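You operate a simulated robot arm through the tools that you are given. There is no shell and no other tool. Be economical: measure what you need, move in short steps, check, and stop when the job is done.

You run a simulated two-armed robot. Do the job below in one go: nothing can be reset, and whatever is moved stays where it is left.

JOB
Hold the grey tray on the top of the white table steady with one hand and put the cork wedge from the top of the white table in it with the other.

Only the result counts: the job must be done as asked and must still hold three seconds after the hand-in. Knocking over, shifting, dropping, spilling or breaking anything else fails it.

ROBOT AND FRAMES
Two 7-joint arms with two-finger parallel grippers on one trunk, on a base that drives. Base frame: it is fixed to the floor where the robot stands at the start and does not move with it; the origin is under the middle of the robot, x ahead of it, y to its left, z up. Readings come in mm, degrees, newtons and seconds.
The left shoulder is at the start at [50, 187, 1010], the right one opposite. With the tool pointing down near the work surface each hand reaches from about 100 to 660 mm from the robot's upright axis, wherever it stands, measured 20 degrees to its own side. Payload 3.43 kg a hand.
The tool frame of a hand sits at the grasp point between the pads (the TCP): z along the fingers, y along the line on which they close. The tips reach 30 mm beyond it. Largest opening 94 mm; finger width 28, thickness 10; the body of the gripper, 50 by 96 mm, starts 55 mm behind the TCP.
Orientation is that of the tool frame in the base frame, as a unit quaternion [x, y, z, w]. With the fingers straight down and closing along the base's y, the tool's x points along the base's -x, its y along +y and its z along -z.

CONTROLS
- The arms move only by the tool send_rows. It takes "left_rows", "right_rows" or both (then of equal length, played together; a hand with none holds still); each is a list of rows, each an object (a shift or turn left out is 0, a gripper value left out holds the last) with "travel": the shift along the base's x, y, z in mm, a list of three; "dr": the turn, a rotation vector about the base's x, y, z in degrees, a list of three; "claw": the opening, from 0 (shut) to 1 (fully open). In form: [{"travel": [x, y, z], "dr": [rx, ry, rz], "claw": claw}, ...]. A call has 1 to 10 rows; each row shifts and turns the commanded pose from where the row before left it. Each row takes 0.2 s and may step no farther than 50 mm and 8.6 degrees from the row before; otherwise, or with a gripper value out of range, the whole call is refused. A pose out of reach is approached as far as the arm can. The call stops where the force on the tool passes 40 N (or 10 N more than at its start, if that is more) or the arm is blocked; 0.2 s more then pass. The fingers move at their own pace (about 153 mm/s each) and stop on an object; they squeeze with about 40 N. The grip force told is the motor's: it shows also when the fingers shut on nothing. Time passes only in rows, and 0.2 s behind the last, so rows that do not move let the fingers close. It gives the time, the measured TCP pose, the force on the tool (base axes), the opening and the grip force at its end, in the units of the frame above (readings bear some noise), with the torque about the TCP (base axes, N m) and any sound that the robot's microphone picked up.
- Cameras (640 x 400 px; columns grow to the right, rows downward): "scene" is now at [145, -26, 1183.5]; the picture's right is [-0.30, -0.95, 0.00], its down [-0.46, 0.14, -0.88] and it looks along [0.84, -0.26, -0.48] (base axes); focal length 276 px, centre (320, 200). "left" rides on the left gripper at [76, -14, -103] in its tool frame; the picture's right is [0.18, 0.98, 0.00], its down [-0.75, 0.14, -0.64] and it looks along [-0.63, 0.12, 0.77] (tool axes); focal length 243 px, centre (320, 200). "right" rides on the right gripper at [76, 14, -103] in its tool frame; the picture's right is [-0.18, 0.98, 0.00], its down [-0.75, -0.14, -0.64] and it looks along [-0.63, -0.12, 0.77] (tool axes); focal length 243 px, centre (320, 200). There is no depth. A picture from a camera that has moved, and an enlarged one, comes with that camera's place and axes in the base frame and with its lens.
- snapshot(camera): a new picture of that camera. The clock stands still meanwhile.
- move_column(by): slides the trunk up (or, below 0, down) by that many mm; the arms and the scene camera ride with it, the base frame stays. It gives what a move gives, with no picture.
- drive_base(legs): drives the robot by 1 to 6 legs, each [ahead, left, turn to the left] in mm, mm and degrees, along the robot's own axes; the way and the turn of a leg run together, so that a leg with both is an arc; at most 1500 mm and 180 degrees a leg. The arms and the cameras ride along, it lands a little off, and it stops where it bumps. It gives what a move gives.
- head_to(pan, tilt): turns the head with the scene camera to pan (to the left, within 80 degrees either way) and tilt (down, from -29 to 69), counted from straight ahead of the robot. It gives what a move gives.
- enlarge(camera, box): a new picture of the part [left, top, right, bottom] of that camera's present view, enlarged. The clock stands still meanwhile.
- close_job(): hands the job in; it is judged then, once.

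Go step by step. Nothing tells you exact positions but the pictures and the camera data: compare them with the known pose of the tool, close in by small moves and look again before you grip or let go. The budget is 120 turns and 100 pictures, counting those below and the enlarged ones. Unless the task says otherwise, let go and move clear before handing in, and close with one line.

The tools are called after "Request:" as name(argument=value, ...) on one line, values as JSON. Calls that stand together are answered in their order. send_rows: Moves the arms, as the interface text tells. Its arguments: {"type":"object","properties":{"left_rows":{"type":"array","items":{"type":"object","properties":{"travel":{"type":"array","items":{"type":"number"}},"dr":{"type":"array","items":{"type":"number"}},"claw":{"type":"number"}}}},"right_rows":{"type":"array","items":{"type":"object","properties":{"travel":{"type":"array","items":{"type":"number"}},"dr":{"type":"array","items":{"type":"number"}},"claw":{"type":"number"}}}}},"required":[]} The other tools are called the same way: move_column (by) slides the trunk up or down; drive_base (legs) drives the base; head_to (pan, tilt) turns the head that bears the scene camera; snapshot (camera) takes a picture; enlarge (camera, box) takes an enlarged picture of a part of a camera's view; close_job () hands the job in.

At the start:

```text
t: 0.0
left_eef_pos: [457.3, 86.1, 1033.0]
left_orientation: [0.0, 1.0, 0.0, 0.001]
left_contact_force: [-0.7, -0.3, -1.2]
left_moment: [-0.02, 0.03, 0.05]
left_grip_width: 94.1
left_grasp_force: 0.1
right_eef_pos: [403.4, -386.5, 1039.1]
right_orientation: [0.0, 1.0, 0.0, 0.0]
right_contact_force: [-0.4, -0.1, 0.4]
right_moment: [0.03, -0.01, -0.01]
right_grip_width: 93.8
right_grasp_force: 0.1
trunk travel left (down, up): [-225.0, 207.0]
robot x, y, heading: [-0.4, 1.1, 0.1]
head pan, tilt: [-17.4, 28.5]
```

scene: 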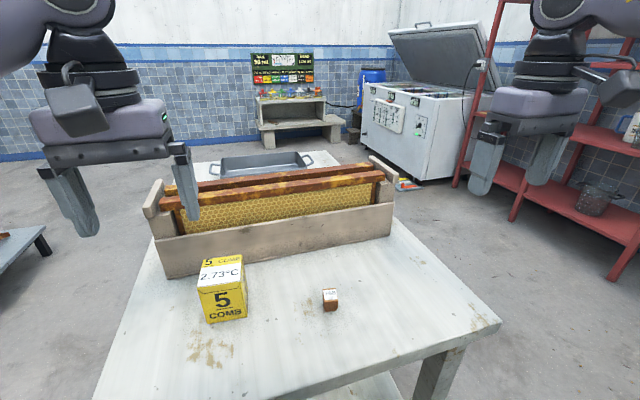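
right: 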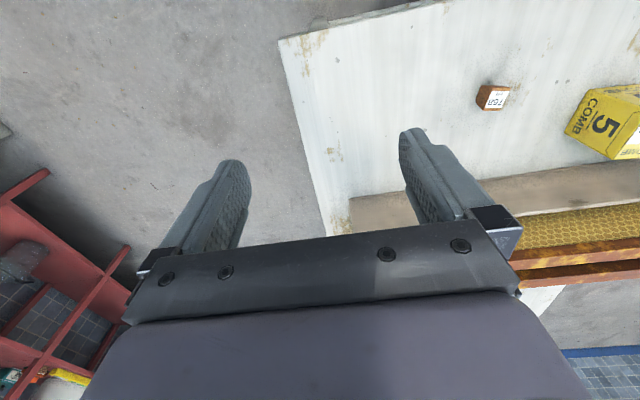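
left: 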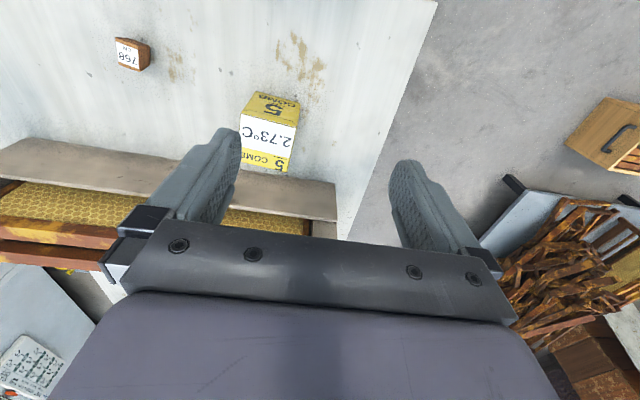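

I see a white table with a yellow cube, a small brown wedge in front, a hive box with frames, and the grey tray behind the box. I'll look closer at the wedge and tray.

Request:
enlarge(camera="scene", box=[270, 260, 390, 335])

Request:
enlarge(camera="scene", box=[130, 120, 450, 320])

```text
5.33 times, centred on (330, 298) of scene
camera zoom: at [145.0, -26.0, 1183.5], right [-0.3, -0.95, 0.0], down [-0.46, 0.14, -0.88], along [0.84, -0.26, -0.48], focal length 1470 px, centre (267, -320)
```

zoom: 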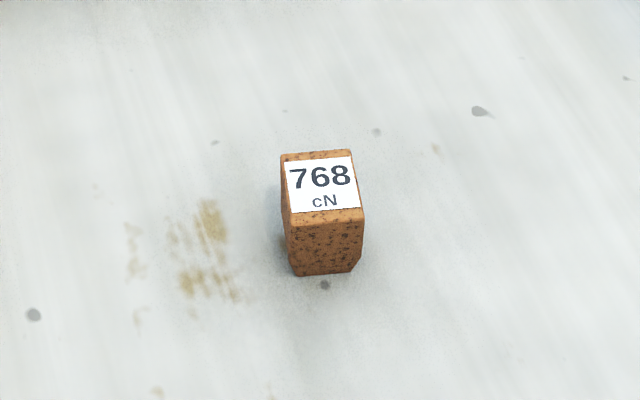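

```text
2.00 times, centred on (290, 220) of scene
camera zoom: at [145.0, -26.0, 1183.5], right [-0.3, -0.95, 0.0], down [-0.46, 0.14, -0.88], along [0.84, -0.26, -0.48], focal length 551 px, centre (380, 160)
```

zoom: 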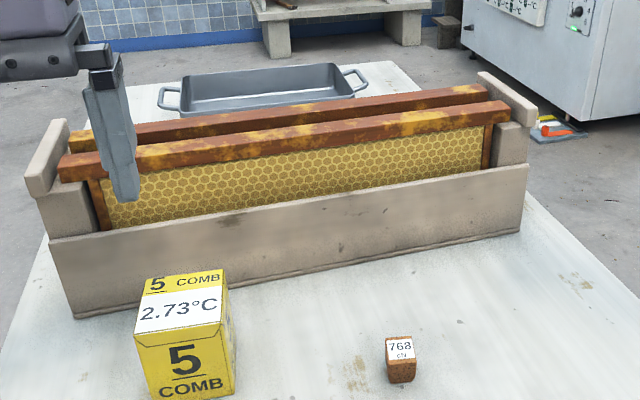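

The wedge is at about [476, -148, 794] (top), the table spans roughly x 350–1320, and the tray sits near its far edge at about [1170, -110]. I'll bring the right hand above the wedge first.

Request:
send_rows(right_rows=[{"travel": [10, 40, -20]}, {"travel": [10, 40, -20]}, {"travel": [10, 40, -20]}, {"travel": [10, 40, -20]}, {"travel": [10, 40, -20]}, {"travel": [0, 38, -20]}, {"travel": [0, 0, 0]}])

Request:
snapshot(camera="right")

Request:
snapshot(camera="scene")

```text
t: 1.6
left_eef_pos: [458.3, 85.6, 1033.5]
left_orientation: [0.0, 1.0, 0.0, 0.001]
left_contact_force: [-0.1, 0.4, -0.6]
left_moment: [0.01, 0.0, -0.03]
left_grip_width: 94.0
left_grasp_force: 0.0
right_eef_pos: [448.4, -156.9, 915.9]
right_orientation: [0.001, 1.0, 0.0, 0.001]
right_contact_force: [0.3, 0.3, 0.1]
right_moment: [0.02, 0.02, 0.0]
right_grip_width: 94.0
right_grasp_force: 0.1
right hand out of reach, approached as far as the arm can: row 6
trunk travel left (down, up): [-225.0, 207.0]
robot x, y, heading: [-0.2, 0.4, -0.1]
head pan, tilt: [-17.4, 28.5]
```

```text
94 pictures are left
camera right: at [372.2, -143.4, 1019.8], right [0.19, 0.98, 0.0], down [0.75, -0.14, 0.64], along [0.63, -0.12, -0.77], focal length 243 px, centre (320, 200)
```

right: 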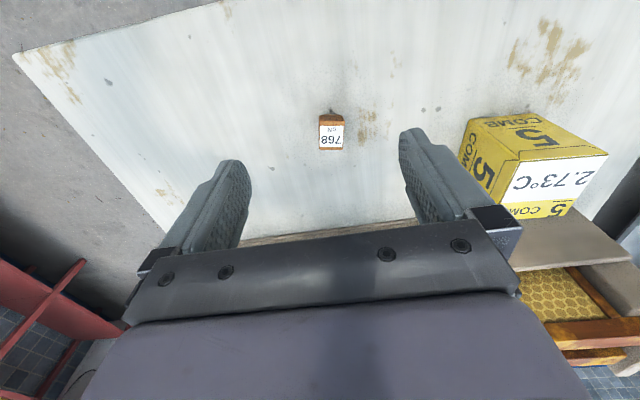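

```text
93 pictures are left
camera scene: at [145.2, -26.1, 1183.4], right [-0.3, -0.95, 0.0], down [-0.46, 0.14, -0.88], along [0.84, -0.26, -0.48], focal length 276 px, centre (320, 200)
```

scene: 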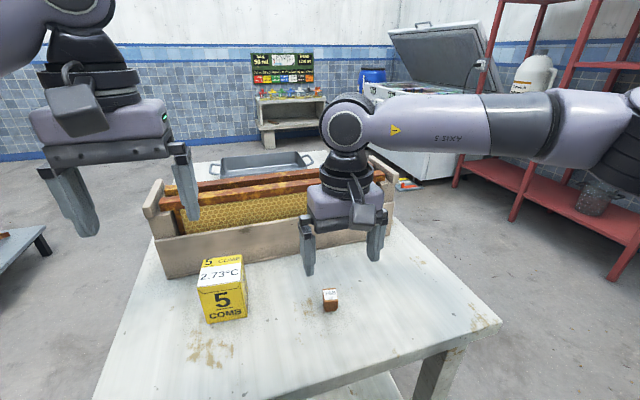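

The right camera puts the wedge at about [477, -153]. I'll go down and forward a bit and look again.

Request:
send_rows(right_rows=[{"travel": [5, 2, -15]}, {"travel": [10, 2, -15]}, {"travel": [8, 2, -15]}, {"travel": [0, 0, 0]}])

Request:
enlarge(camera="right", box=[220, 50, 460, 200])

```text
t: 2.6
left_eef_pos: [458.8, 85.0, 1032.7]
left_orientation: [0.0, 1.0, 0.0, 0.001]
left_contact_force: [0.0, -0.4, 0.1]
left_moment: [0.01, -0.02, -0.02]
left_grip_width: 93.8
left_grasp_force: 0.0
right_eef_pos: [458.6, -168.4, 873.8]
right_orientation: [0.0, 1.0, 0.001, 0.0]
right_contact_force: [0.4, -0.9, 0.0]
right_moment: [-0.02, -0.01, -0.03]
right_grip_width: 94.2
right_grasp_force: 0.0
right hand out of reach, approached as far as the arm can: row 1, 2, 3
trunk travel left (down, up): [-225.0, 207.0]
robot x, y, heading: [-0.5, -2.1, -0.1]
head pan, tilt: [-17.4, 28.5]
```

```text
2.67 times, centred on (340, 125) of right
camera zoom: at [382.3, -154.7, 977.3], right [0.18, 0.98, 0.0], down [0.75, -0.14, 0.64], along [0.63, -0.12, -0.77], focal length 647 px, centre (267, 400)
```

zoom: 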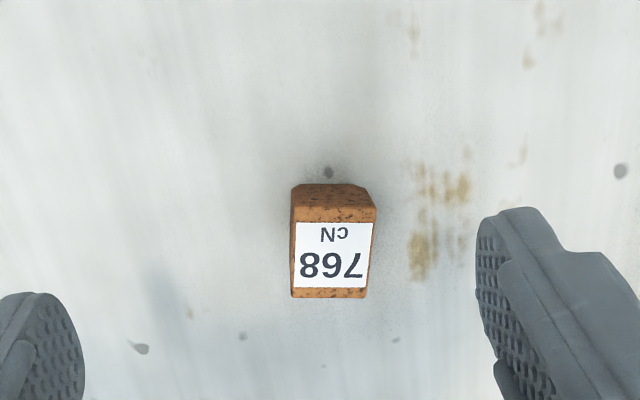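

The right arm is limited toward the centre line, so I'll shift the base 90 mm left to bring the wedge more to the right arm's side.

Request:
drive_base(legs=[[0, 90, 0]])

Request:
send_rows(right_rows=[{"travel": [5, -25, 0]}, {"travel": [5, -25, 0]}, {"travel": [5, -25, 0]}, {"travel": [0, 0, 0]}])

Request:
enlarge(camera="right", box=[220, 50, 460, 200])

```text
t: 4.0
left_eef_pos: [457.2, 175.5, 1033.0]
left_orientation: [0.0, 1.0, 0.0, 0.001]
left_contact_force: [0.1, 0.8, 0.0]
left_moment: [0.0, -0.02, -0.01]
left_grip_width: 94.2
left_grasp_force: 0.1
right_eef_pos: [459.5, -78.5, 874.9]
right_orientation: [0.0, 1.0, 0.0, 0.0]
right_contact_force: [0.1, -0.4, 0.9]
right_moment: [0.0, 0.01, -0.01]
right_grip_width: 93.9
right_grasp_force: 0.2
trunk travel left (down, up): [-225.0, 207.0]
robot x, y, heading: [1.8, 88.8, -0.1]
head pan, tilt: [-17.4, 28.5]
```

```text
t: 5.0
left_eef_pos: [458.9, 175.4, 1033.0]
left_orientation: [0.0, 1.0, 0.0, 0.001]
left_contact_force: [-1.2, -0.6, -0.3]
left_moment: [0.02, -0.03, 0.01]
left_grip_width: 94.0
left_grasp_force: 0.0
right_eef_pos: [474.2, -153.1, 875.4]
right_orientation: [0.0, 1.0, 0.001, 0.0]
right_contact_force: [1.1, -0.4, 0.3]
right_moment: [0.02, -0.01, 0.0]
right_grip_width: 93.8
right_grasp_force: 0.1
trunk travel left (down, up): [-225.0, 207.0]
robot x, y, heading: [-3.5, 88.7, -0.2]
head pan, tilt: [-17.4, 28.5]
```

```text
2.67 times, centred on (340, 125) of right
camera zoom: at [397.3, -140.8, 978.3], right [0.18, 0.98, 0.0], down [0.75, -0.14, 0.64], along [0.63, -0.12, -0.77], focal length 647 px, centre (267, 400)
```

zoom: 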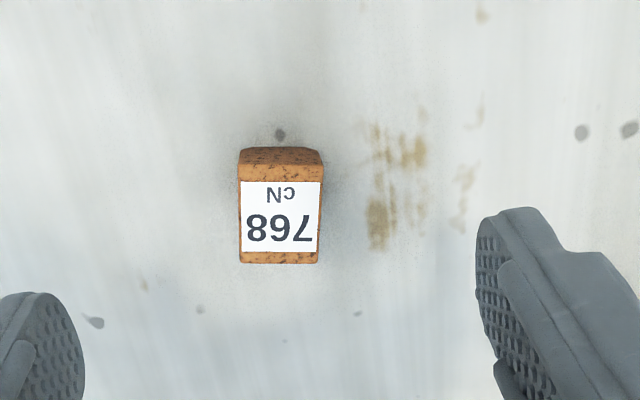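

The wedge centre is at about [478, -152], rotated about -12°, and some 23 mm wide. I'll turn to match and go down to just above the table.

Request:
send_rows(right_rows=[{"travel": [3, 0, -15], "dr": [0, 0, -6]}, {"travel": [0, 0, -15], "dr": [0, 0, -6]}, {"travel": [0, 0, -15]}, {"travel": [0, 0, -12]}, {"travel": [0, 0, -8]}, {"travel": [0, 0, 0]}])

Request:
snapshot(camera="right")

Request:
enlarge(camera="scene", box=[240, 190, 480, 340])

```text
t: 6.5
left_eef_pos: [457.5, 173.7, 1033.5]
left_orientation: [0.001, 1.0, 0.0, 0.001]
left_contact_force: [-0.7, 0.6, 0.4]
left_moment: [-0.05, 0.02, -0.01]
left_grip_width: 93.9
left_grasp_force: 0.0
right_eef_pos: [476.8, -154.3, 809.8]
right_orientation: [0.104, 0.995, 0.001, 0.0]
right_contact_force: [0.2, 0.4, 0.5]
right_moment: [0.0, -0.06, -0.02]
right_grip_width: 93.9
right_grasp_force: 0.0
trunk travel left (down, up): [-225.0, 207.0]
robot x, y, heading: [-1.1, 88.8, -0.1]
head pan, tilt: [-17.4, 28.5]
```

```text
90 pictures are left
camera right: at [404.8, -124.8, 912.4], right [0.38, 0.92, 0.0], down [0.71, -0.3, 0.64], along [0.59, -0.25, -0.77], focal length 243 px, centre (320, 200)
```

right: 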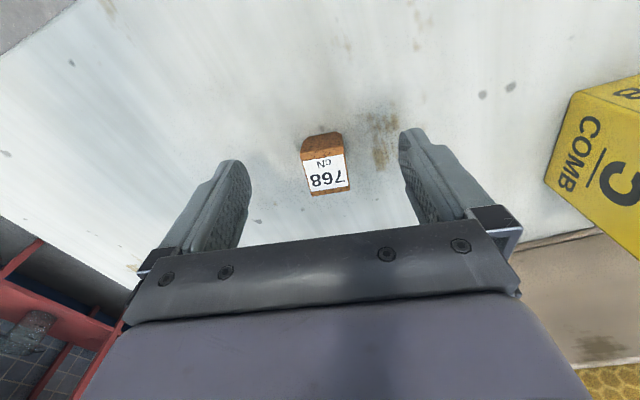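

```text
2.67 times, centred on (360, 265) of scene
camera zoom: at [145.0, 63.4, 1183.5], right [-0.3, -0.95, 0.0], down [-0.46, 0.14, -0.88], along [0.84, -0.26, -0.48], focal length 735 px, centre (213, 27)
```

zoom: 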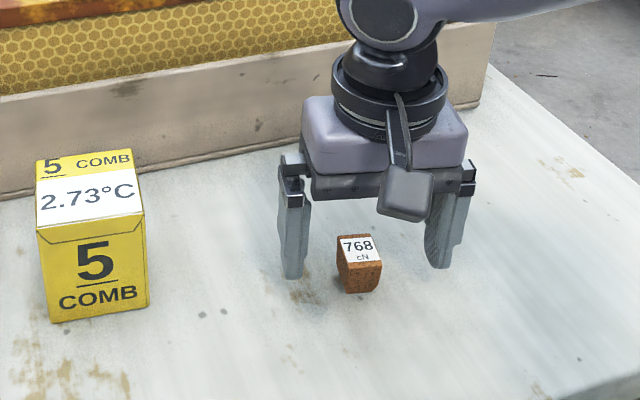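

The gripper is aligned around the wedge. I'll lower a little more and close gently.

Request:
send_rows(right_rows=[{"travel": [0, 2, -3]}, {"travel": [0, 0, -3]}, {"travel": [0, 0, 0]}])

Request:
send_rows(right_rows=[{"claw": 0.0}, {}, {}, {}])

Request:
snapshot(camera="right")

```text
t: 7.2
left_eef_pos: [457.7, 175.4, 1033.6]
left_orientation: [0.0, 1.0, 0.0, 0.0]
left_contact_force: [0.0, 0.0, 0.1]
left_moment: [0.02, 0.01, -0.02]
left_grip_width: 93.9
left_grasp_force: 0.1
right_eef_pos: [477.2, -152.3, 803.0]
right_orientation: [0.104, 0.995, 0.002, 0.0]
right_contact_force: [-0.2, 0.4, 0.6]
right_moment: [-0.02, -0.01, 0.01]
right_grip_width: 94.1
right_grasp_force: 0.0
trunk travel left (down, up): [-225.0, 207.0]
robot x, y, heading: [0.3, 89.3, 0.1]
head pan, tilt: [-17.4, 28.5]
```

```text
t: 8.2
left_eef_pos: [457.7, 174.1, 1033.8]
left_orientation: [0.0, 1.0, 0.0, 0.001]
left_contact_force: [0.6, 0.2, 0.4]
left_moment: [-0.02, -0.02, 0.01]
left_grip_width: 94.1
left_grasp_force: 0.1
right_eef_pos: [476.6, -153.3, 804.0]
right_orientation: [0.105, 0.994, 0.0, 0.0]
right_contact_force: [-0.2, 0.2, 0.7]
right_moment: [0.0, 0.02, 0.03]
right_grip_width: 22.0
right_grasp_force: 40.2
trunk travel left (down, up): [-225.0, 207.0]
robot x, y, heading: [-0.7, 88.8, -0.2]
head pan, tilt: [-17.4, 28.5]
```

```text
88 pictures are left
camera right: at [404.9, -122.8, 906.6], right [0.38, 0.92, 0.0], down [0.71, -0.3, 0.64], along [0.59, -0.25, -0.77], focal length 243 px, centre (320, 200)
```

right: 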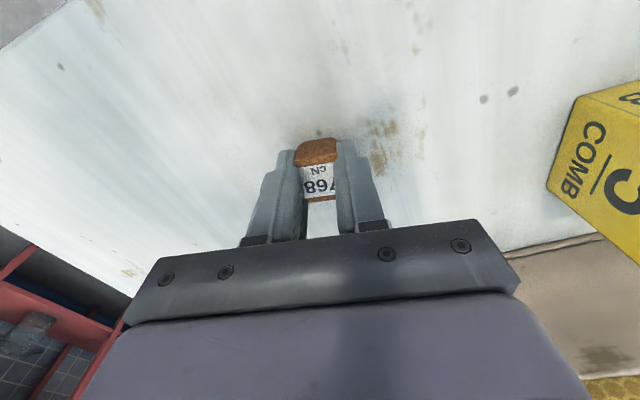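

The wedge is gripped at 22 mm. I'll lift it.

Request:
send_rows(right_rows=[{"travel": [0, 0, 10]}, {"travel": [0, 0, 20]}, {"travel": [0, 0, 30]}, {"travel": [0, -10, 40]}, {"travel": [0, -20, 40]}, {"travel": [-10, -20, 40]}, {"travel": [-20, -30, 20]}, {"travel": [-20, -30, 10]}, {}])

Request:
snapshot(camera="right")

Request:
head_to(pan=-60, tilt=35)

Request:
snapshot(camera="scene")

```text
t: 10.2
left_eef_pos: [459.1, 174.1, 1034.5]
left_orientation: [0.001, 1.0, 0.0, 0.001]
left_contact_force: [-0.6, -0.2, 0.1]
left_moment: [0.03, 0.0, 0.02]
left_grip_width: 94.2
left_grasp_force: 0.1
right_eef_pos: [426.1, -262.5, 1014.4]
right_orientation: [0.104, 0.995, 0.001, 0.0]
right_contact_force: [0.6, 0.5, -0.3]
right_moment: [-0.03, 0.02, 0.01]
right_grip_width: 22.0
right_grasp_force: 39.6
trunk travel left (down, up): [-225.0, 207.0]
robot x, y, heading: [5.0, 90.6, 0.2]
head pan, tilt: [-17.4, 28.5]
```

```text
87 pictures are left
camera right: at [354.3, -232.9, 1117.1], right [0.38, 0.92, 0.0], down [0.71, -0.3, 0.64], along [0.59, -0.25, -0.77], focal length 243 px, centre (320, 200)
```

right: 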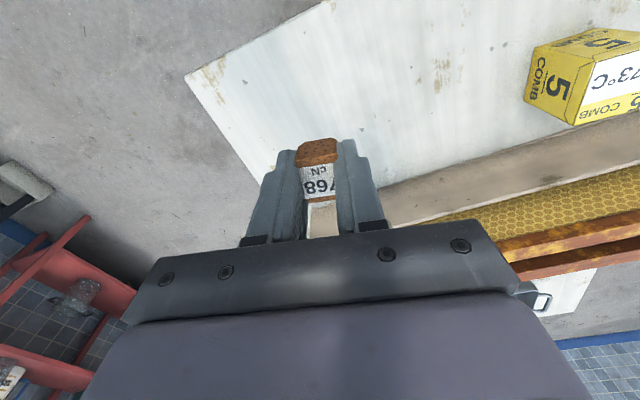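

```text
t: 11.3
left_eef_pos: [457.5, 174.4, 1033.1]
left_orientation: [-0.001, 1.0, 0.0, 0.001]
left_contact_force: [0.1, 0.0, 0.5]
left_moment: [0.01, -0.03, -0.01]
left_grip_width: 93.9
left_grasp_force: 0.1
right_eef_pos: [427.4, -261.5, 1014.1]
right_orientation: [0.105, 0.994, 0.0, 0.0]
right_contact_force: [0.8, -0.1, -0.3]
right_moment: [-0.01, -0.02, 0.01]
right_grip_width: 21.8
right_grasp_force: 39.5
trunk travel left (down, up): [-225.0, 207.0]
robot x, y, heading: [-5.2, 87.2, -0.2]
head pan, tilt: [-60.0, 35.0]
```

```text
86 pictures are left
camera scene: at [102.2, 14.3, 1173.3], right [-0.87, -0.5, 0.0], down [-0.29, 0.5, -0.82], along [0.41, -0.71, -0.57], focal length 276 px, centre (320, 200)
```

scene: 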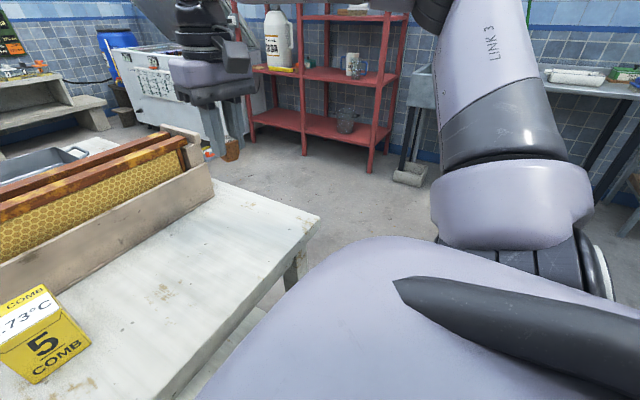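

The wedge is lifted. I'll drive around the right side of the table toward its far side, where the tray is close to the edge, beginning with backing off and moving right.

Request:
drive_base(legs=[[-100, 0, 0], [0, -1040, 0]])

Request:
head_to(pan=0, tilt=28)

Request:
snapshot(camera="scene")

```text
t: 21.5
left_eef_pos: [355.6, -860.0, 1033.3]
left_orientation: [0.001, 1.0, -0.001, 0.0]
left_contact_force: [0.2, -0.3, -0.1]
left_moment: [-0.05, -0.03, -0.01]
left_grip_width: 94.1
left_grasp_force: 0.1
right_eef_pos: [324.5, -1296.5, 1013.9]
right_orientation: [0.105, 0.994, 0.001, 0.001]
right_contact_force: [0.6, 0.0, -0.1]
right_moment: [0.01, 0.01, 0.01]
right_grip_width: 21.8
right_grasp_force: 39.8
trunk travel left (down, up): [-225.0, 207.0]
robot x, y, heading: [-97.4, -945.7, -0.0]
head pan, tilt: [-60.0, 35.0]
```

```text
t: 22.8
left_eef_pos: [356.2, -859.7, 1033.1]
left_orientation: [0.001, 1.0, 0.0, 0.001]
left_contact_force: [-0.1, 0.4, -0.4]
left_moment: [0.02, 0.0, 0.01]
left_grip_width: 94.0
left_grasp_force: 0.1
right_eef_pos: [323.9, -1296.8, 1014.1]
right_orientation: [0.106, 0.994, 0.0, 0.0]
right_contact_force: [0.5, -0.2, 0.3]
right_moment: [-0.02, 0.0, -0.02]
right_grip_width: 22.1
right_grasp_force: 39.8
trunk travel left (down, up): [-225.0, 207.0]
robot x, y, heading: [-102.8, -940.6, -0.0]
head pan, tilt: [0.0, 28.0]
```

```text
85 pictures are left
camera scene: at [47.4, -943.7, 1184.3], right [0.0, -1.0, 0.0], down [-0.47, 0.0, -0.88], along [0.88, 0.0, -0.47], focal length 276 px, centre (320, 200)
```

scene: 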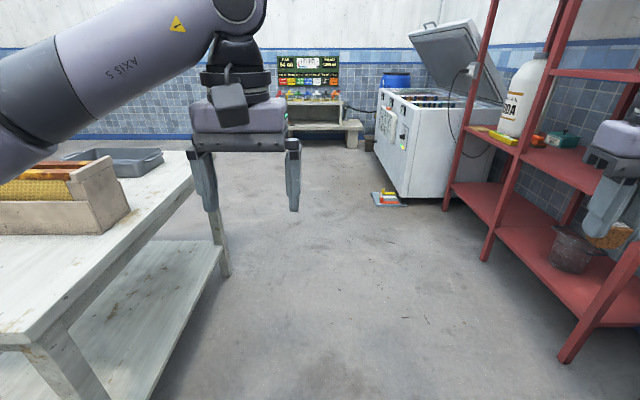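

The aisle is clear (shelf front near y = -2030, freezer beyond x ≈ 2300). I'll drive ahead to beyond the table's far end.

Request:
drive_base(legs=[[1450, 0, 0], [420, 0, 0], [0, 0, 90]])

Request:
snapshot(camera="scene")

```text
t: 35.9
left_eef_pos: [1663.0, -472.4, 1033.9]
left_orientation: [0.71, -0.704, -0.001, -0.001]
left_contact_force: [0.0, -0.3, 0.2]
left_moment: [0.0, 0.05, 0.02]
left_grip_width: 93.8
left_grasp_force: 0.1
right_eef_pos: [2099.7, -501.4, 1013.8]
right_orientation: [-0.632, 0.775, 0.0, 0.0]
right_contact_force: [0.5, -0.5, -1.0]
right_moment: [-0.02, 0.02, 0.03]
right_grip_width: 22.1
right_grasp_force: 39.7
trunk travel left (down, up): [-225.0, 207.0]
robot x, y, heading: [1751.1, -927.2, 90.5]
head pan, tilt: [0.0, 28.0]
```

```text
84 pictures are left
camera scene: at [1749.8, -779.3, 1184.3], right [1.0, 0.01, 0.0], down [0.0, -0.47, -0.88], along [-0.01, 0.88, -0.47], focal length 276 px, centre (320, 200)
```

scene: 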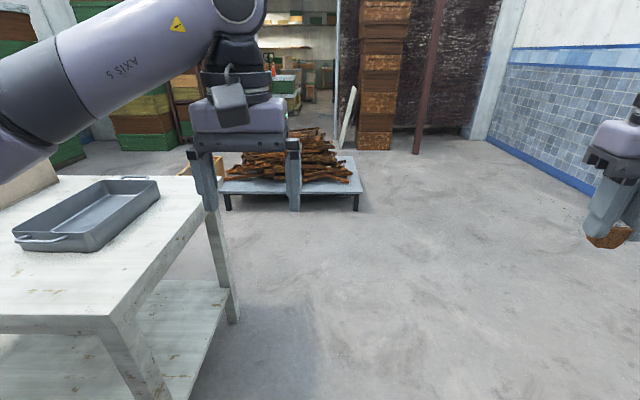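

The tray is at about x 1003–1211, y -258..52 near the far edge (edge x ≈ 1355). I'll drive along the far edge and turn to face it.

Request:
drive_base(legs=[[817, 0, 0], [0, 0, 89.5]])

Request:
head_to(pan=0, tilt=45)

Request:
snapshot(camera="scene")

```text
t: 44.1
left_eef_pos: [1289.8, -190.9, 1032.4]
left_orientation: [1.0, -0.006, -0.001, -0.001]
left_contact_force: [-0.1, 0.7, -0.3]
left_moment: [-0.01, 0.02, 0.02]
left_grip_width: 93.8
left_grasp_force: 0.0
right_eef_pos: [1326.4, 244.9, 1013.4]
right_orientation: [0.994, -0.111, 0.0, -0.001]
right_contact_force: [-0.7, -0.3, 0.0]
right_moment: [0.0, -0.01, -0.01]
right_grip_width: 21.9
right_grasp_force: 40.1
trunk travel left (down, up): [-225.0, 207.0]
robot x, y, heading: [1747.9, -113.2, 179.4]
head pan, tilt: [0.0, 28.0]
```

```text
t: 44.9
left_eef_pos: [1290.0, -190.7, 1034.4]
left_orientation: [1.0, -0.006, 0.0, 0.001]
left_contact_force: [0.5, -0.3, -0.4]
left_moment: [-0.01, -0.01, -0.02]
left_grip_width: 93.9
left_grasp_force: 0.0
right_eef_pos: [1326.4, 245.4, 1013.8]
right_orientation: [0.994, -0.11, 0.0, 0.001]
right_contact_force: [-0.7, -0.1, -0.2]
right_moment: [-0.01, -0.02, 0.01]
right_grip_width: 22.0
right_grasp_force: 40.5
trunk travel left (down, up): [-225.0, 207.0]
robot x, y, heading: [1748.9, -108.9, 179.0]
head pan, tilt: [0.0, 45.0]
```

```text
83 pictures are left
camera scene: at [1608.7, -108.7, 1158.6], right [0.01, 1.0, 0.0], down [0.71, -0.01, -0.71], along [-0.71, 0.01, -0.71], focal length 276 px, centre (320, 200)
```

scene: 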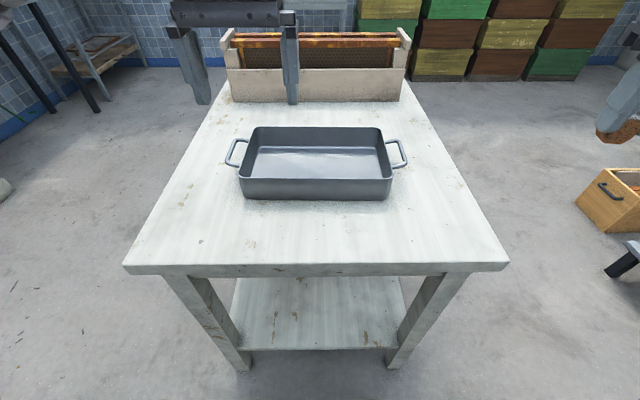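

The tray body spans x 1028–1218, y -253..33, rim z about 818, with loop handles at the y ends. I'll nudge closer, then bring the wedge hand inward above the tray to check reach.

Request:
drive_base(legs=[[40, 0, 0]])

Request:
send_rows(right_rows=[{"travel": [-20, -35, 0], "dr": [0, 0, 6]}, {"travel": [-20, -35, 0], "dr": [0, 0, 6]}, {"travel": [-20, -35, 0]}, {"travel": [-20, -35, 0]}, {"travel": [-20, -30, 0]}, {"travel": [-20, -30, 0]}, {}], left_rows=[{"travel": [0, -20, 0]}, {"travel": [0, -20, 0]}, {}, {}, {}, {}, {}])

```text
t: 45.8
left_eef_pos: [1250.6, -190.4, 1033.8]
left_orientation: [1.0, -0.007, -0.001, 0.0]
left_contact_force: [-0.8, 0.8, -0.3]
left_moment: [0.04, -0.05, 0.0]
left_grip_width: 93.9
left_grasp_force: 0.1
right_eef_pos: [1286.3, 244.9, 1014.5]
right_orientation: [0.994, -0.11, 0.0, -0.001]
right_contact_force: [-0.2, 0.2, -0.9]
right_moment: [-0.06, -0.02, -0.01]
right_grip_width: 22.0
right_grasp_force: 40.0
trunk travel left (down, up): [-225.0, 207.0]
robot x, y, heading: [1709.3, -111.2, 179.3]
head pan, tilt: [0.0, 45.0]
```

```text
t: 47.4
left_eef_pos: [1249.9, -230.6, 1033.0]
left_orientation: [1.0, -0.005, -0.001, -0.001]
left_contact_force: [-0.1, 0.1, 0.5]
left_moment: [0.04, 0.01, 0.02]
left_grip_width: 94.0
left_grasp_force: 0.1
right_eef_pos: [1215.4, 111.8, 1010.7]
right_orientation: [1.0, -0.007, -0.001, 0.002]
right_contact_force: [0.2, 0.9, -0.2]
right_moment: [0.02, 0.02, -0.01]
right_grip_width: 21.9
right_grasp_force: 39.9
right hand out of reach, approached as far as the arm can: row 4, 5, 6
trunk travel left (down, up): [-225.0, 207.0]
robot x, y, heading: [1706.9, -110.6, 179.4]
head pan, tilt: [0.0, 45.0]
```

The right arm's reach is short at this height. I'll lower the hand a bit (still well above the rim) and try to go inward again.

Request:
send_rows(right_rows=[{"travel": [0, 0, -30]}, {"travel": [0, 0, -30]}, {"travel": [0, 0, -30]}, {"travel": [0, 0, -20]}, {"travel": [-15, -25, 0]}, {"travel": [-15, -25, 0]}, {"travel": [-15, -25, 0]}, {}])

Request:
snapshot(camera="scene")

```text
t: 49.1
left_eef_pos: [1249.5, -230.0, 1032.2]
left_orientation: [1.0, -0.006, -0.001, 0.0]
left_contact_force: [-0.8, -0.5, -0.3]
left_moment: [0.0, -0.02, 0.0]
left_grip_width: 94.1
left_grasp_force: 0.1
right_eef_pos: [1220.2, 85.3, 903.4]
right_orientation: [1.0, -0.006, -0.001, 0.001]
right_contact_force: [0.0, 0.4, 1.0]
right_moment: [-0.01, -0.02, 0.01]
right_grip_width: 21.9
right_grasp_force: 39.4
right hand out of reach, approached as far as the arm can: row 5, 6, 7
trunk travel left (down, up): [-225.0, 207.0]
robot x, y, heading: [1709.9, -109.6, 179.0]
head pan, tilt: [0.0, 45.0]
```

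```text
82 pictures are left
camera scene: at [1569.1, -108.2, 1158.5], right [0.01, 1.0, 0.0], down [0.71, -0.01, -0.71], along [-0.71, 0.01, -0.71], focal length 276 px, centre (320, 200)
```

scene: 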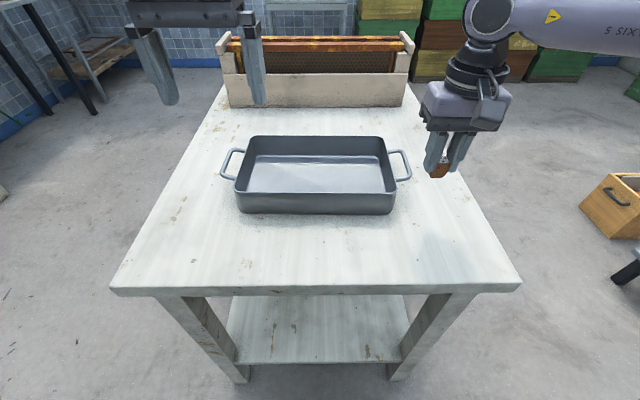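

The right elbow is swung out, so I'll try relieving the wrist with some yaw while moving inward.

Request:
send_rows(right_rows=[{"dr": [0, 0, 8]}, {"dr": [0, 0, 8]}, {"dr": [0, 0, 8]}, {"travel": [0, -20, 0]}, {"travel": [0, -20, 0]}, {"travel": [0, -20, 0]}, {}])

```text
t: 50.8
left_eef_pos: [1251.4, -229.7, 1033.2]
left_orientation: [1.0, -0.006, -0.001, 0.0]
left_contact_force: [1.3, -0.5, 0.2]
left_moment: [0.01, 0.06, -0.02]
left_grip_width: 94.2
left_grasp_force: 0.1
right_eef_pos: [1249.7, 61.5, 906.6]
right_orientation: [0.979, 0.203, 0.0, 0.001]
right_contact_force: [0.8, 0.4, 0.2]
right_moment: [0.01, 0.02, -0.01]
right_grip_width: 22.1
right_grasp_force: 39.3
right hand out of reach, approached as far as the arm can: row 4, 5, 6
trunk travel left (down, up): [-225.0, 207.0]
robot x, y, heading: [1710.2, -112.6, 179.5]
head pan, tilt: [0.0, 45.0]
```

That direction did not help; I'll try the opposite yaw.

Request:
send_rows(right_rows=[{"dr": [0, 0, -8]}, {"dr": [0, 0, -8]}, {"dr": [0, 0, -8]}, {"dr": [0, 0, -8]}, {"dr": [0, 0, -8]}, {"dr": [0, 0, -8]}, {"travel": [0, -20, 0]}, {"travel": [0, -20, 0]}, {}])

Request:
snapshot(camera="scene")

```text
t: 52.8
left_eef_pos: [1251.0, -230.7, 1033.2]
left_orientation: [1.0, -0.006, -0.001, 0.0]
left_contact_force: [1.4, 0.3, -0.1]
left_moment: [0.0, -0.01, 0.03]
left_grip_width: 94.2
left_grasp_force: 0.1
right_eef_pos: [1268.6, 48.4, 908.8]
right_orientation: [0.977, -0.214, 0.0, 0.001]
right_contact_force: [-0.1, -0.6, -0.3]
right_moment: [0.01, -0.01, 0.0]
right_grip_width: 22.1
right_grasp_force: 40.2
right hand out of reach, approached as far as the arm can: row 7, 8
trunk travel left (down, up): [-225.0, 207.0]
robot x, y, heading: [1711.1, -115.1, 179.3]
head pan, tilt: [0.0, 45.0]
```

```text
81 pictures are left
camera scene: at [1569.2, -108.2, 1158.5], right [0.01, 1.0, 0.0], down [0.71, -0.01, -0.71], along [-0.71, 0.01, -0.71], focal length 276 px, centre (320, 200)
```

scene: 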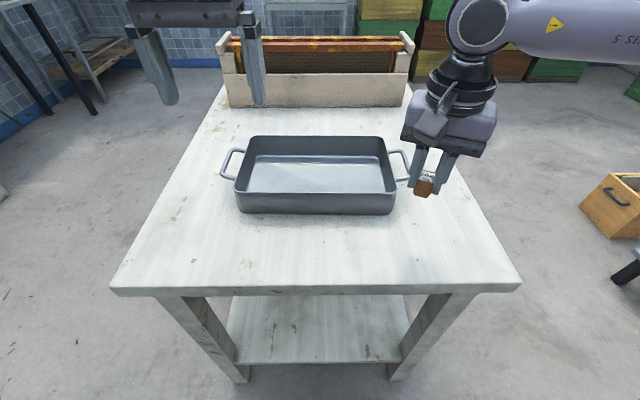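

The limit is on arm posture, not on yaw. I'll retract the right hand toward the body, move it inward there, then reach forward along the middle so the elbow takes another posture.

Request:
send_rows(right_rows=[{"travel": [35, -5, 10], "dr": [0, 0, 8]}, {"travel": [35, -5, 10], "dr": [0, 0, 8]}, {"travel": [35, -5, 10], "dr": [0, 0, 8]}, {"travel": [35, -10, 10]}, {"travel": [35, -15, 0]}, {"travel": [0, -30, 0]}, {"travel": [0, -30, 0]}, {}])

Request:
send_rows(right_rows=[{"travel": [-35, 0, 0]}, {"travel": [-35, 0, 0]}, {"travel": [-35, 0, 0]}, {"travel": [-35, 0, 0]}, {"travel": [-35, 0, 0]}, {}])

```text
t: 54.5
left_eef_pos: [1250.1, -229.5, 1032.8]
left_orientation: [1.0, -0.007, -0.001, 0.0]
left_contact_force: [-0.6, 0.4, -1.0]
left_moment: [-0.02, -0.01, 0.0]
left_grip_width: 93.9
left_grasp_force: 0.1
right_eef_pos: [1443.3, 2.0, 947.0]
right_orientation: [1.0, -0.006, -0.001, 0.001]
right_contact_force: [0.2, 0.0, -0.3]
right_moment: [-0.01, 0.0, 0.0]
right_grip_width: 22.0
right_grasp_force: 40.1
right hand out of reach, approached as far as the arm can: row 6, 7
trunk travel left (down, up): [-225.0, 207.0]
robot x, y, heading: [1709.5, -109.8, 179.2]
head pan, tilt: [0.0, 45.0]
```

```text
t: 56.0
left_eef_pos: [1250.2, -229.9, 1033.1]
left_orientation: [1.0, -0.007, -0.001, -0.001]
left_contact_force: [-0.5, 0.5, -0.8]
left_moment: [-0.03, 0.03, 0.03]
left_grip_width: 94.2
left_grasp_force: 0.0
right_eef_pos: [1345.6, 15.0, 956.2]
right_orientation: [1.0, -0.007, 0.0, 0.0]
right_contact_force: [0.6, -0.7, -0.1]
right_moment: [-0.03, -0.02, 0.02]
right_grip_width: 22.2
right_grasp_force: 39.9
right hand out of reach, approached as far as the arm can: row 2, 3, 4, 5
trunk travel left (down, up): [-225.0, 207.0]
robot x, y, heading: [1710.6, -108.1, 179.5]
head pan, tilt: [0.0, 45.0]
```

The right arm's inward reach improves strongly closer to the body. I'll look down to see how much room there is between the base and the table edge.

Request:
head_to(pan=0, tilt=69)

Request:
snapshot(camera="scene")

Request:
snapshot(camera="right")

```text
t: 56.8
left_eef_pos: [1250.5, -230.6, 1033.5]
left_orientation: [1.0, -0.006, -0.001, 0.0]
left_contact_force: [-0.6, 0.4, -0.4]
left_moment: [0.0, 0.04, 0.01]
left_grip_width: 94.0
left_grasp_force: 0.0
right_eef_pos: [1346.0, 15.4, 955.5]
right_orientation: [1.0, -0.006, 0.0, 0.001]
right_contact_force: [-0.8, 0.8, 0.0]
right_moment: [-0.02, 0.02, 0.0]
right_grip_width: 22.0
right_grasp_force: 40.3
trunk travel left (down, up): [-225.0, 207.0]
robot x, y, heading: [1707.9, -111.5, 179.3]
head pan, tilt: [0.0, 68.8]
```

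```text
80 pictures are left
camera scene: at [1594.5, -108.5, 1129.7], right [0.01, 1.0, 0.0], down [0.93, -0.01, -0.36], along [-0.36, 0.0, -0.93], focal length 276 px, centre (320, 200)
```

scene: 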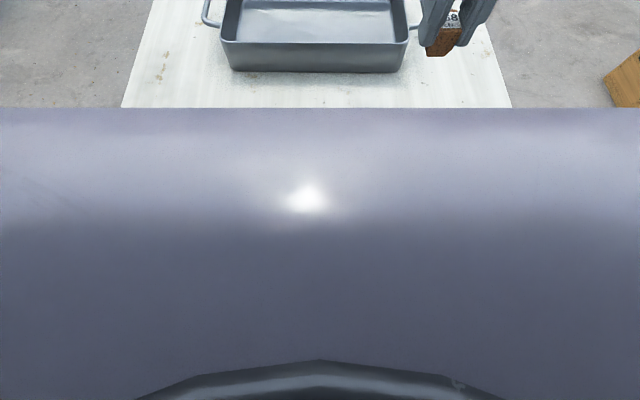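

```text
79 pictures are left
camera right: at [1422.0, -1.0, 1058.9], right [-0.2, -0.98, 0.0], down [-0.75, 0.15, 0.64], along [-0.63, 0.13, -0.77], focal length 243 px, centre (320, 200)
```

right: 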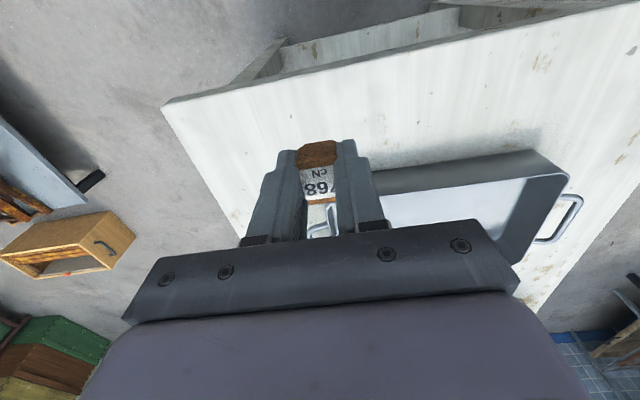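

The torso hides the base, so I'll instead tilt the right tool so its fingers lean inward, which keeps the wrist outboard, and then reach over the tray.

Request:
send_rows(right_rows=[{"dr": [-8, 0, 0]}, {"dr": [-8, 0, 0]}, {"dr": [-8, 0, 0]}, {"dr": [-8, 0, 0]}, {"travel": [-35, 0, 0]}, {"travel": [-35, 0, 0]}, {"travel": [-35, 0, 0]}, {}])

Request:
head_to(pan=0, tilt=45)

Request:
snapshot(camera="scene")

```text
t: 58.6
left_eef_pos: [1249.7, -230.0, 1033.1]
left_orientation: [1.0, -0.006, -0.001, 0.001]
left_contact_force: [-0.2, 0.1, -0.3]
left_moment: [0.03, 0.02, 0.0]
left_grip_width: 94.0
left_grasp_force: 0.1
right_eef_pos: [1240.6, 15.6, 956.0]
right_orientation: [0.961, -0.006, 0.002, 0.277]
right_contact_force: [0.4, -0.7, -0.2]
right_moment: [0.0, -0.03, -0.02]
right_grip_width: 21.7
right_grasp_force: 40.0
trunk travel left (down, up): [-225.0, 207.0]
robot x, y, heading: [1710.3, -112.4, 179.0]
head pan, tilt: [0.0, 68.8]
```

```text
t: 59.5
left_eef_pos: [1250.2, -230.7, 1033.1]
left_orientation: [1.0, -0.007, -0.001, 0.0]
left_contact_force: [0.4, 0.7, -1.2]
left_moment: [0.0, 0.0, 0.02]
left_grip_width: 94.1
left_grasp_force: 0.0
right_eef_pos: [1240.1, 15.8, 956.5]
right_orientation: [0.961, -0.006, 0.001, 0.276]
right_contact_force: [-0.7, 1.2, 0.2]
right_moment: [-0.02, 0.01, 0.03]
right_grip_width: 22.1
right_grasp_force: 39.8
trunk travel left (down, up): [-225.0, 207.0]
robot x, y, heading: [1711.0, -114.7, 179.3]
head pan, tilt: [0.0, 45.0]
```

```text
78 pictures are left
camera scene: at [1569.2, -108.2, 1158.4], right [0.01, 1.0, 0.0], down [0.71, -0.01, -0.71], along [-0.71, 0.01, -0.71], focal length 276 px, centre (320, 200)
```

scene: 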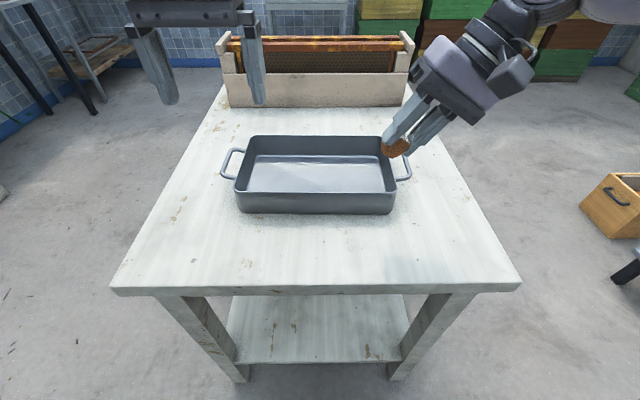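

The tilt works. I'll move the wedge to above the tray's right half at about [1140, -30, 890].

Request:
send_rows(right_rows=[{"travel": [-20, -10, -15]}, {"travel": [-20, -10, -15]}, {"travel": [-20, -10, -15]}, {"travel": [-20, -10, -15]}, {"travel": [-20, -6, 0]}, {}])

Request:
snapshot(camera="scene")

```text
t: 60.9
left_eef_pos: [1251.2, -231.2, 1032.6]
left_orientation: [1.0, -0.006, -0.002, 0.0]
left_contact_force: [0.4, 0.1, -0.3]
left_moment: [0.03, 0.02, 0.0]
left_grip_width: 93.9
left_grasp_force: 0.1
right_eef_pos: [1201.2, 11.6, 908.1]
right_orientation: [0.961, -0.006, 0.001, 0.276]
right_contact_force: [-0.5, -0.6, 0.2]
right_moment: [0.03, 0.0, -0.02]
right_grip_width: 21.9
right_grasp_force: 39.8
right hand out of reach, approached as far as the arm can: row 2, 3, 4, 5
trunk travel left (down, up): [-225.0, 207.0]
robot x, y, heading: [1707.3, -109.9, 179.4]
head pan, tilt: [0.0, 45.0]
```

```text
77 pictures are left
camera scene: at [1569.2, -108.2, 1158.5], right [0.01, 1.0, 0.0], down [0.71, -0.01, -0.71], along [-0.71, 0.01, -0.71], focal length 276 px, centre (320, 200)
```

scene: 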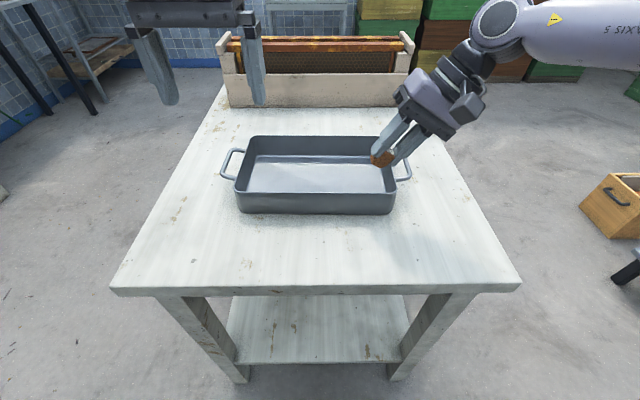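

I'll add a forward lean to the tool to gain reach and go on.

Request:
send_rows(right_rows=[{"dr": [0, 8, 0]}, {"dr": [0, 8, 0]}, {"dr": [0, 8, 0]}, {"travel": [-20, -10, 0]}, {"travel": [-20, -15, 0]}, {"travel": [-20, -15, 0]}, {}])

Request:
snapshot(camera="scene")

```text
t: 62.5
left_eef_pos: [1250.1, -229.5, 1033.4]
left_orientation: [1.0, -0.006, -0.001, 0.0]
left_contact_force: [-0.7, 0.5, 0.3]
left_moment: [-0.01, -0.04, 0.01]
left_grip_width: 94.2
left_grasp_force: 0.0
right_eef_pos: [1157.7, -11.1, 909.9]
right_orientation: [0.94, 0.051, -0.199, 0.272]
right_contact_force: [-0.8, -0.8, 0.3]
right_moment: [-0.01, 0.03, 0.0]
right_grip_width: 22.0
right_grasp_force: 39.6
right hand out of reach, approached as far as the arm can: row 6
trunk travel left (down, up): [-225.0, 207.0]
robot x, y, heading: [1706.2, -111.0, 178.9]
head pan, tilt: [0.0, 45.0]
```

```text
76 pictures are left
camera scene: at [1569.2, -108.2, 1158.5], right [0.01, 1.0, 0.0], down [0.71, -0.01, -0.71], along [-0.71, 0.01, -0.71], focal length 276 px, centre (320, 200)
```

scene: 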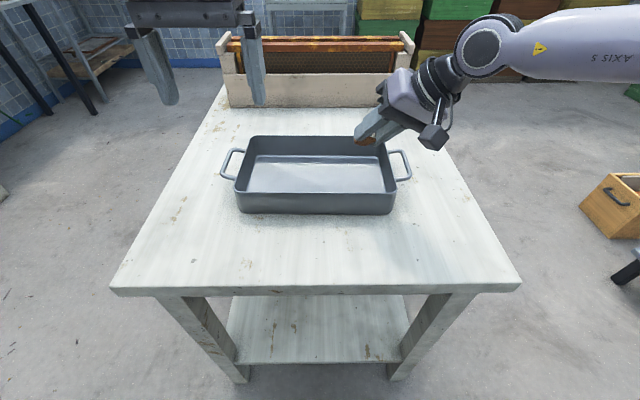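

The wedge is now above the tray at about [1150, -22, 894]. Next I'll yaw the left hand so that it can pinch the tray's near wall.

Request:
send_rows(left_rows=[{"dr": [0, 0, -8.5]}, {"dr": [0, 0, -8.5]}, {"dr": [0, 0, -8.5]}, {"dr": [0, 0, -8.5]}, {"dr": [0, 0, -8.5]}, {"dr": [0, 0, -8.5]}, {"dr": [0, 0, -8.5]}, {"dr": [0, 0, -8.5]}, {"dr": [0, 0, -8.5]}, {"dr": [0, 0, -8.5]}])

Request:
send_rows(left_rows=[{"dr": [0, 0, -4.2]}, {"travel": [-8, 5, -30]}, {"travel": [-8, 5, -30]}, {"travel": [-8, 5, -30]}, {"travel": [-8, 5, -30]}, {}])

Request:
snapshot(camera="scene")

Request:
snapshot(camera="left")

```text
t: 64.7
left_eef_pos: [1372.2, -188.7, 1003.7]
left_orientation: [0.733, -0.681, -0.002, -0.001]
left_contact_force: [-0.1, -0.7, 0.2]
left_moment: [0.01, -0.01, 0.02]
left_grip_width: 94.0
left_grasp_force: 0.0
left hand out of reach, approached as far as the arm can: row 7, 8, 9, 10
right_eef_pos: [1159.0, -12.6, 910.6]
right_orientation: [0.94, 0.051, -0.199, 0.271]
right_contact_force: [0.3, 0.4, 0.9]
right_moment: [0.0, 0.02, -0.01]
right_grip_width: 22.1
right_grasp_force: 39.8
trunk travel left (down, up): [-225.0, 207.0]
robot x, y, heading: [1710.8, -113.7, 179.3]
head pan, tilt: [0.0, 45.0]
```

```text
t: 66.1
left_eef_pos: [1378.5, -176.9, 928.1]
left_orientation: [0.711, -0.704, 0.0, -0.002]
left_contact_force: [-0.3, -0.3, 0.8]
left_moment: [0.02, -0.01, 0.0]
left_grip_width: 94.2
left_grasp_force: 0.1
left hand out of reach, approached as far as the arm can: row 1, 3, 4, 5
right_eef_pos: [1158.1, -11.7, 910.8]
right_orientation: [0.94, 0.051, -0.199, 0.271]
right_contact_force: [0.6, -0.1, 0.0]
right_moment: [-0.02, 0.0, 0.02]
right_grip_width: 21.9
right_grasp_force: 40.0
trunk travel left (down, up): [-225.0, 207.0]
robot x, y, heading: [1707.8, -112.1, 179.3]
head pan, tilt: [0.0, 45.0]
```

```text
75 pictures are left
camera scene: at [1569.1, -108.2, 1158.5], right [0.01, 1.0, 0.0], down [0.71, -0.01, -0.71], along [-0.71, 0.01, -0.71], focal length 276 px, centre (320, 200)
```

scene: 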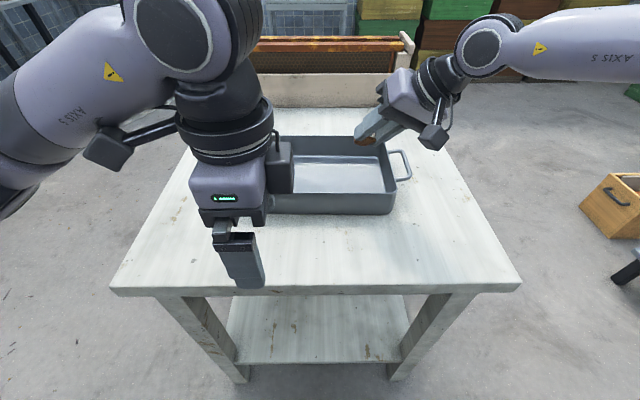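

```text
74 pictures are left
camera left: at [1396.0, -252.8, 1031.5], right [-0.98, -0.2, 0.0], down [-0.15, 0.75, 0.64], along [-0.12, 0.63, -0.77], focal length 243 px, centre (320, 200)
```

left: 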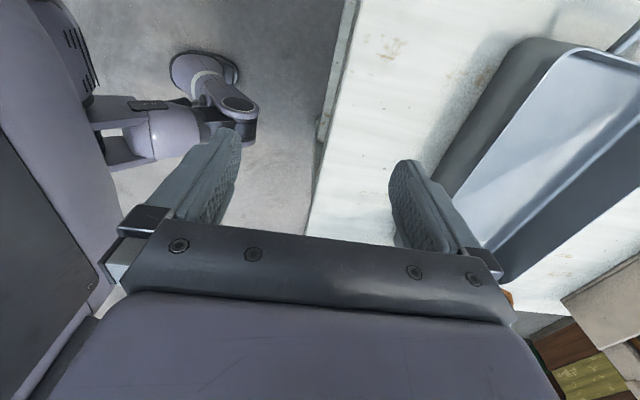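

The yaw is limiting for the left arm, so I'll go back to no yaw and pinch the tray's left end wall beside its handle (about [1187, -253]) instead.

Request:
send_rows(left_rows=[{"travel": [0, -10, 10], "dr": [0, 0, 8.5]}, {"travel": [0, -10, 10], "dr": [0, 0, 8.5]}, {"travel": [0, -15, 0], "dr": [0, 0, 8.5]}, {"travel": [0, -15, 0], "dr": [0, 0, 8.5]}, {"travel": [0, -15, 0], "dr": [0, 0, 8.5]}, {"travel": [0, -15, 0], "dr": [0, 0, 8.5]}, {"travel": [0, -15, 0], "dr": [0, 0, 8.5]}, {"travel": [0, -15, 0], "dr": [0, 0, 8.5]}, {"travel": [0, -10, 0], "dr": [0, 0, 8.5]}, {"travel": [0, 0, 0], "dr": [0, 0, 8.5]}])

Request:
send_rows(left_rows=[{"dr": [0, 0, 4.5], "travel": [-30, 0, -5]}, {"travel": [-30, 5, -5]}, {"travel": [-30, 5, 0]}, {"travel": [-30, 5, 0]}, {"travel": [-30, 10, 0]}, {"travel": [-20, 10, 0]}, {}])

Request:
snapshot(camera="scene")

Request:
snapshot(camera="left")

```text
t: 68.3
left_eef_pos: [1378.9, -296.6, 947.5]
left_orientation: [0.999, -0.04, -0.002, 0.0]
left_contact_force: [0.1, -1.2, 0.1]
left_moment: [0.04, 0.01, -0.01]
left_grip_width: 94.2
left_grasp_force: 0.1
right_eef_pos: [1158.2, -11.7, 909.4]
right_orientation: [0.941, 0.051, -0.199, 0.271]
right_contact_force: [-0.3, -1.1, 1.0]
right_moment: [0.02, -0.01, 0.04]
right_grip_width: 22.1
right_grasp_force: 39.8
trunk travel left (down, up): [-225.0, 207.0]
robot x, y, heading: [1705.7, -107.7, 179.6]
head pan, tilt: [0.0, 45.0]
```

```text
t: 69.9
left_eef_pos: [1208.8, -262.1, 937.6]
left_orientation: [1.0, -0.003, -0.001, 0.001]
left_contact_force: [0.0, -0.6, -0.9]
left_moment: [0.04, -0.01, 0.02]
left_grip_width: 93.9
left_grasp_force: 0.1
right_eef_pos: [1159.4, -11.6, 911.3]
right_orientation: [0.94, 0.051, -0.199, 0.271]
right_contact_force: [0.3, 0.6, 0.1]
right_moment: [-0.05, -0.01, -0.03]
right_grip_width: 21.9
right_grasp_force: 40.1
trunk travel left (down, up): [-225.0, 207.0]
robot x, y, heading: [1708.4, -109.2, 179.2]
head pan, tilt: [0.0, 45.0]
```

```text
73 pictures are left
camera scene: at [1569.1, -108.2, 1158.5], right [0.01, 1.0, 0.0], down [0.71, -0.01, -0.71], along [-0.71, 0.01, -0.71], focal length 276 px, centre (320, 200)
```

scene: 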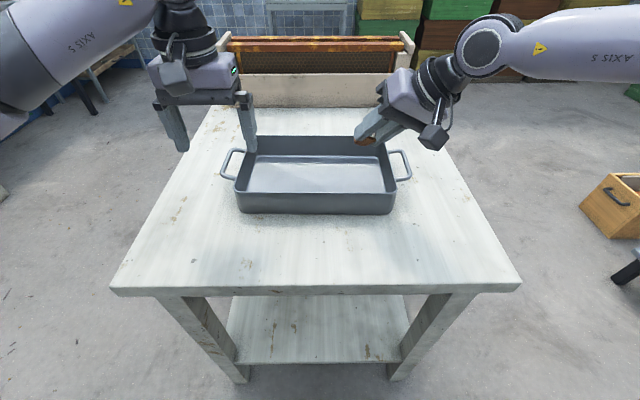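

```text
72 pictures are left
camera left: at [1286.8, -247.8, 1041.3], right [0.18, -0.98, 0.0], down [-0.75, -0.14, 0.64], along [-0.63, -0.11, -0.77], focal length 243 px, centre (320, 200)
```

left: 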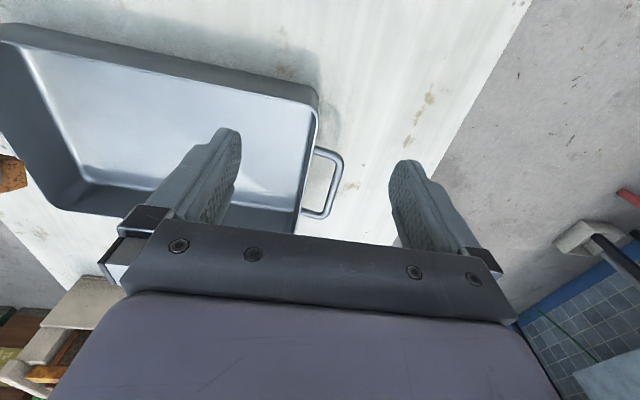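

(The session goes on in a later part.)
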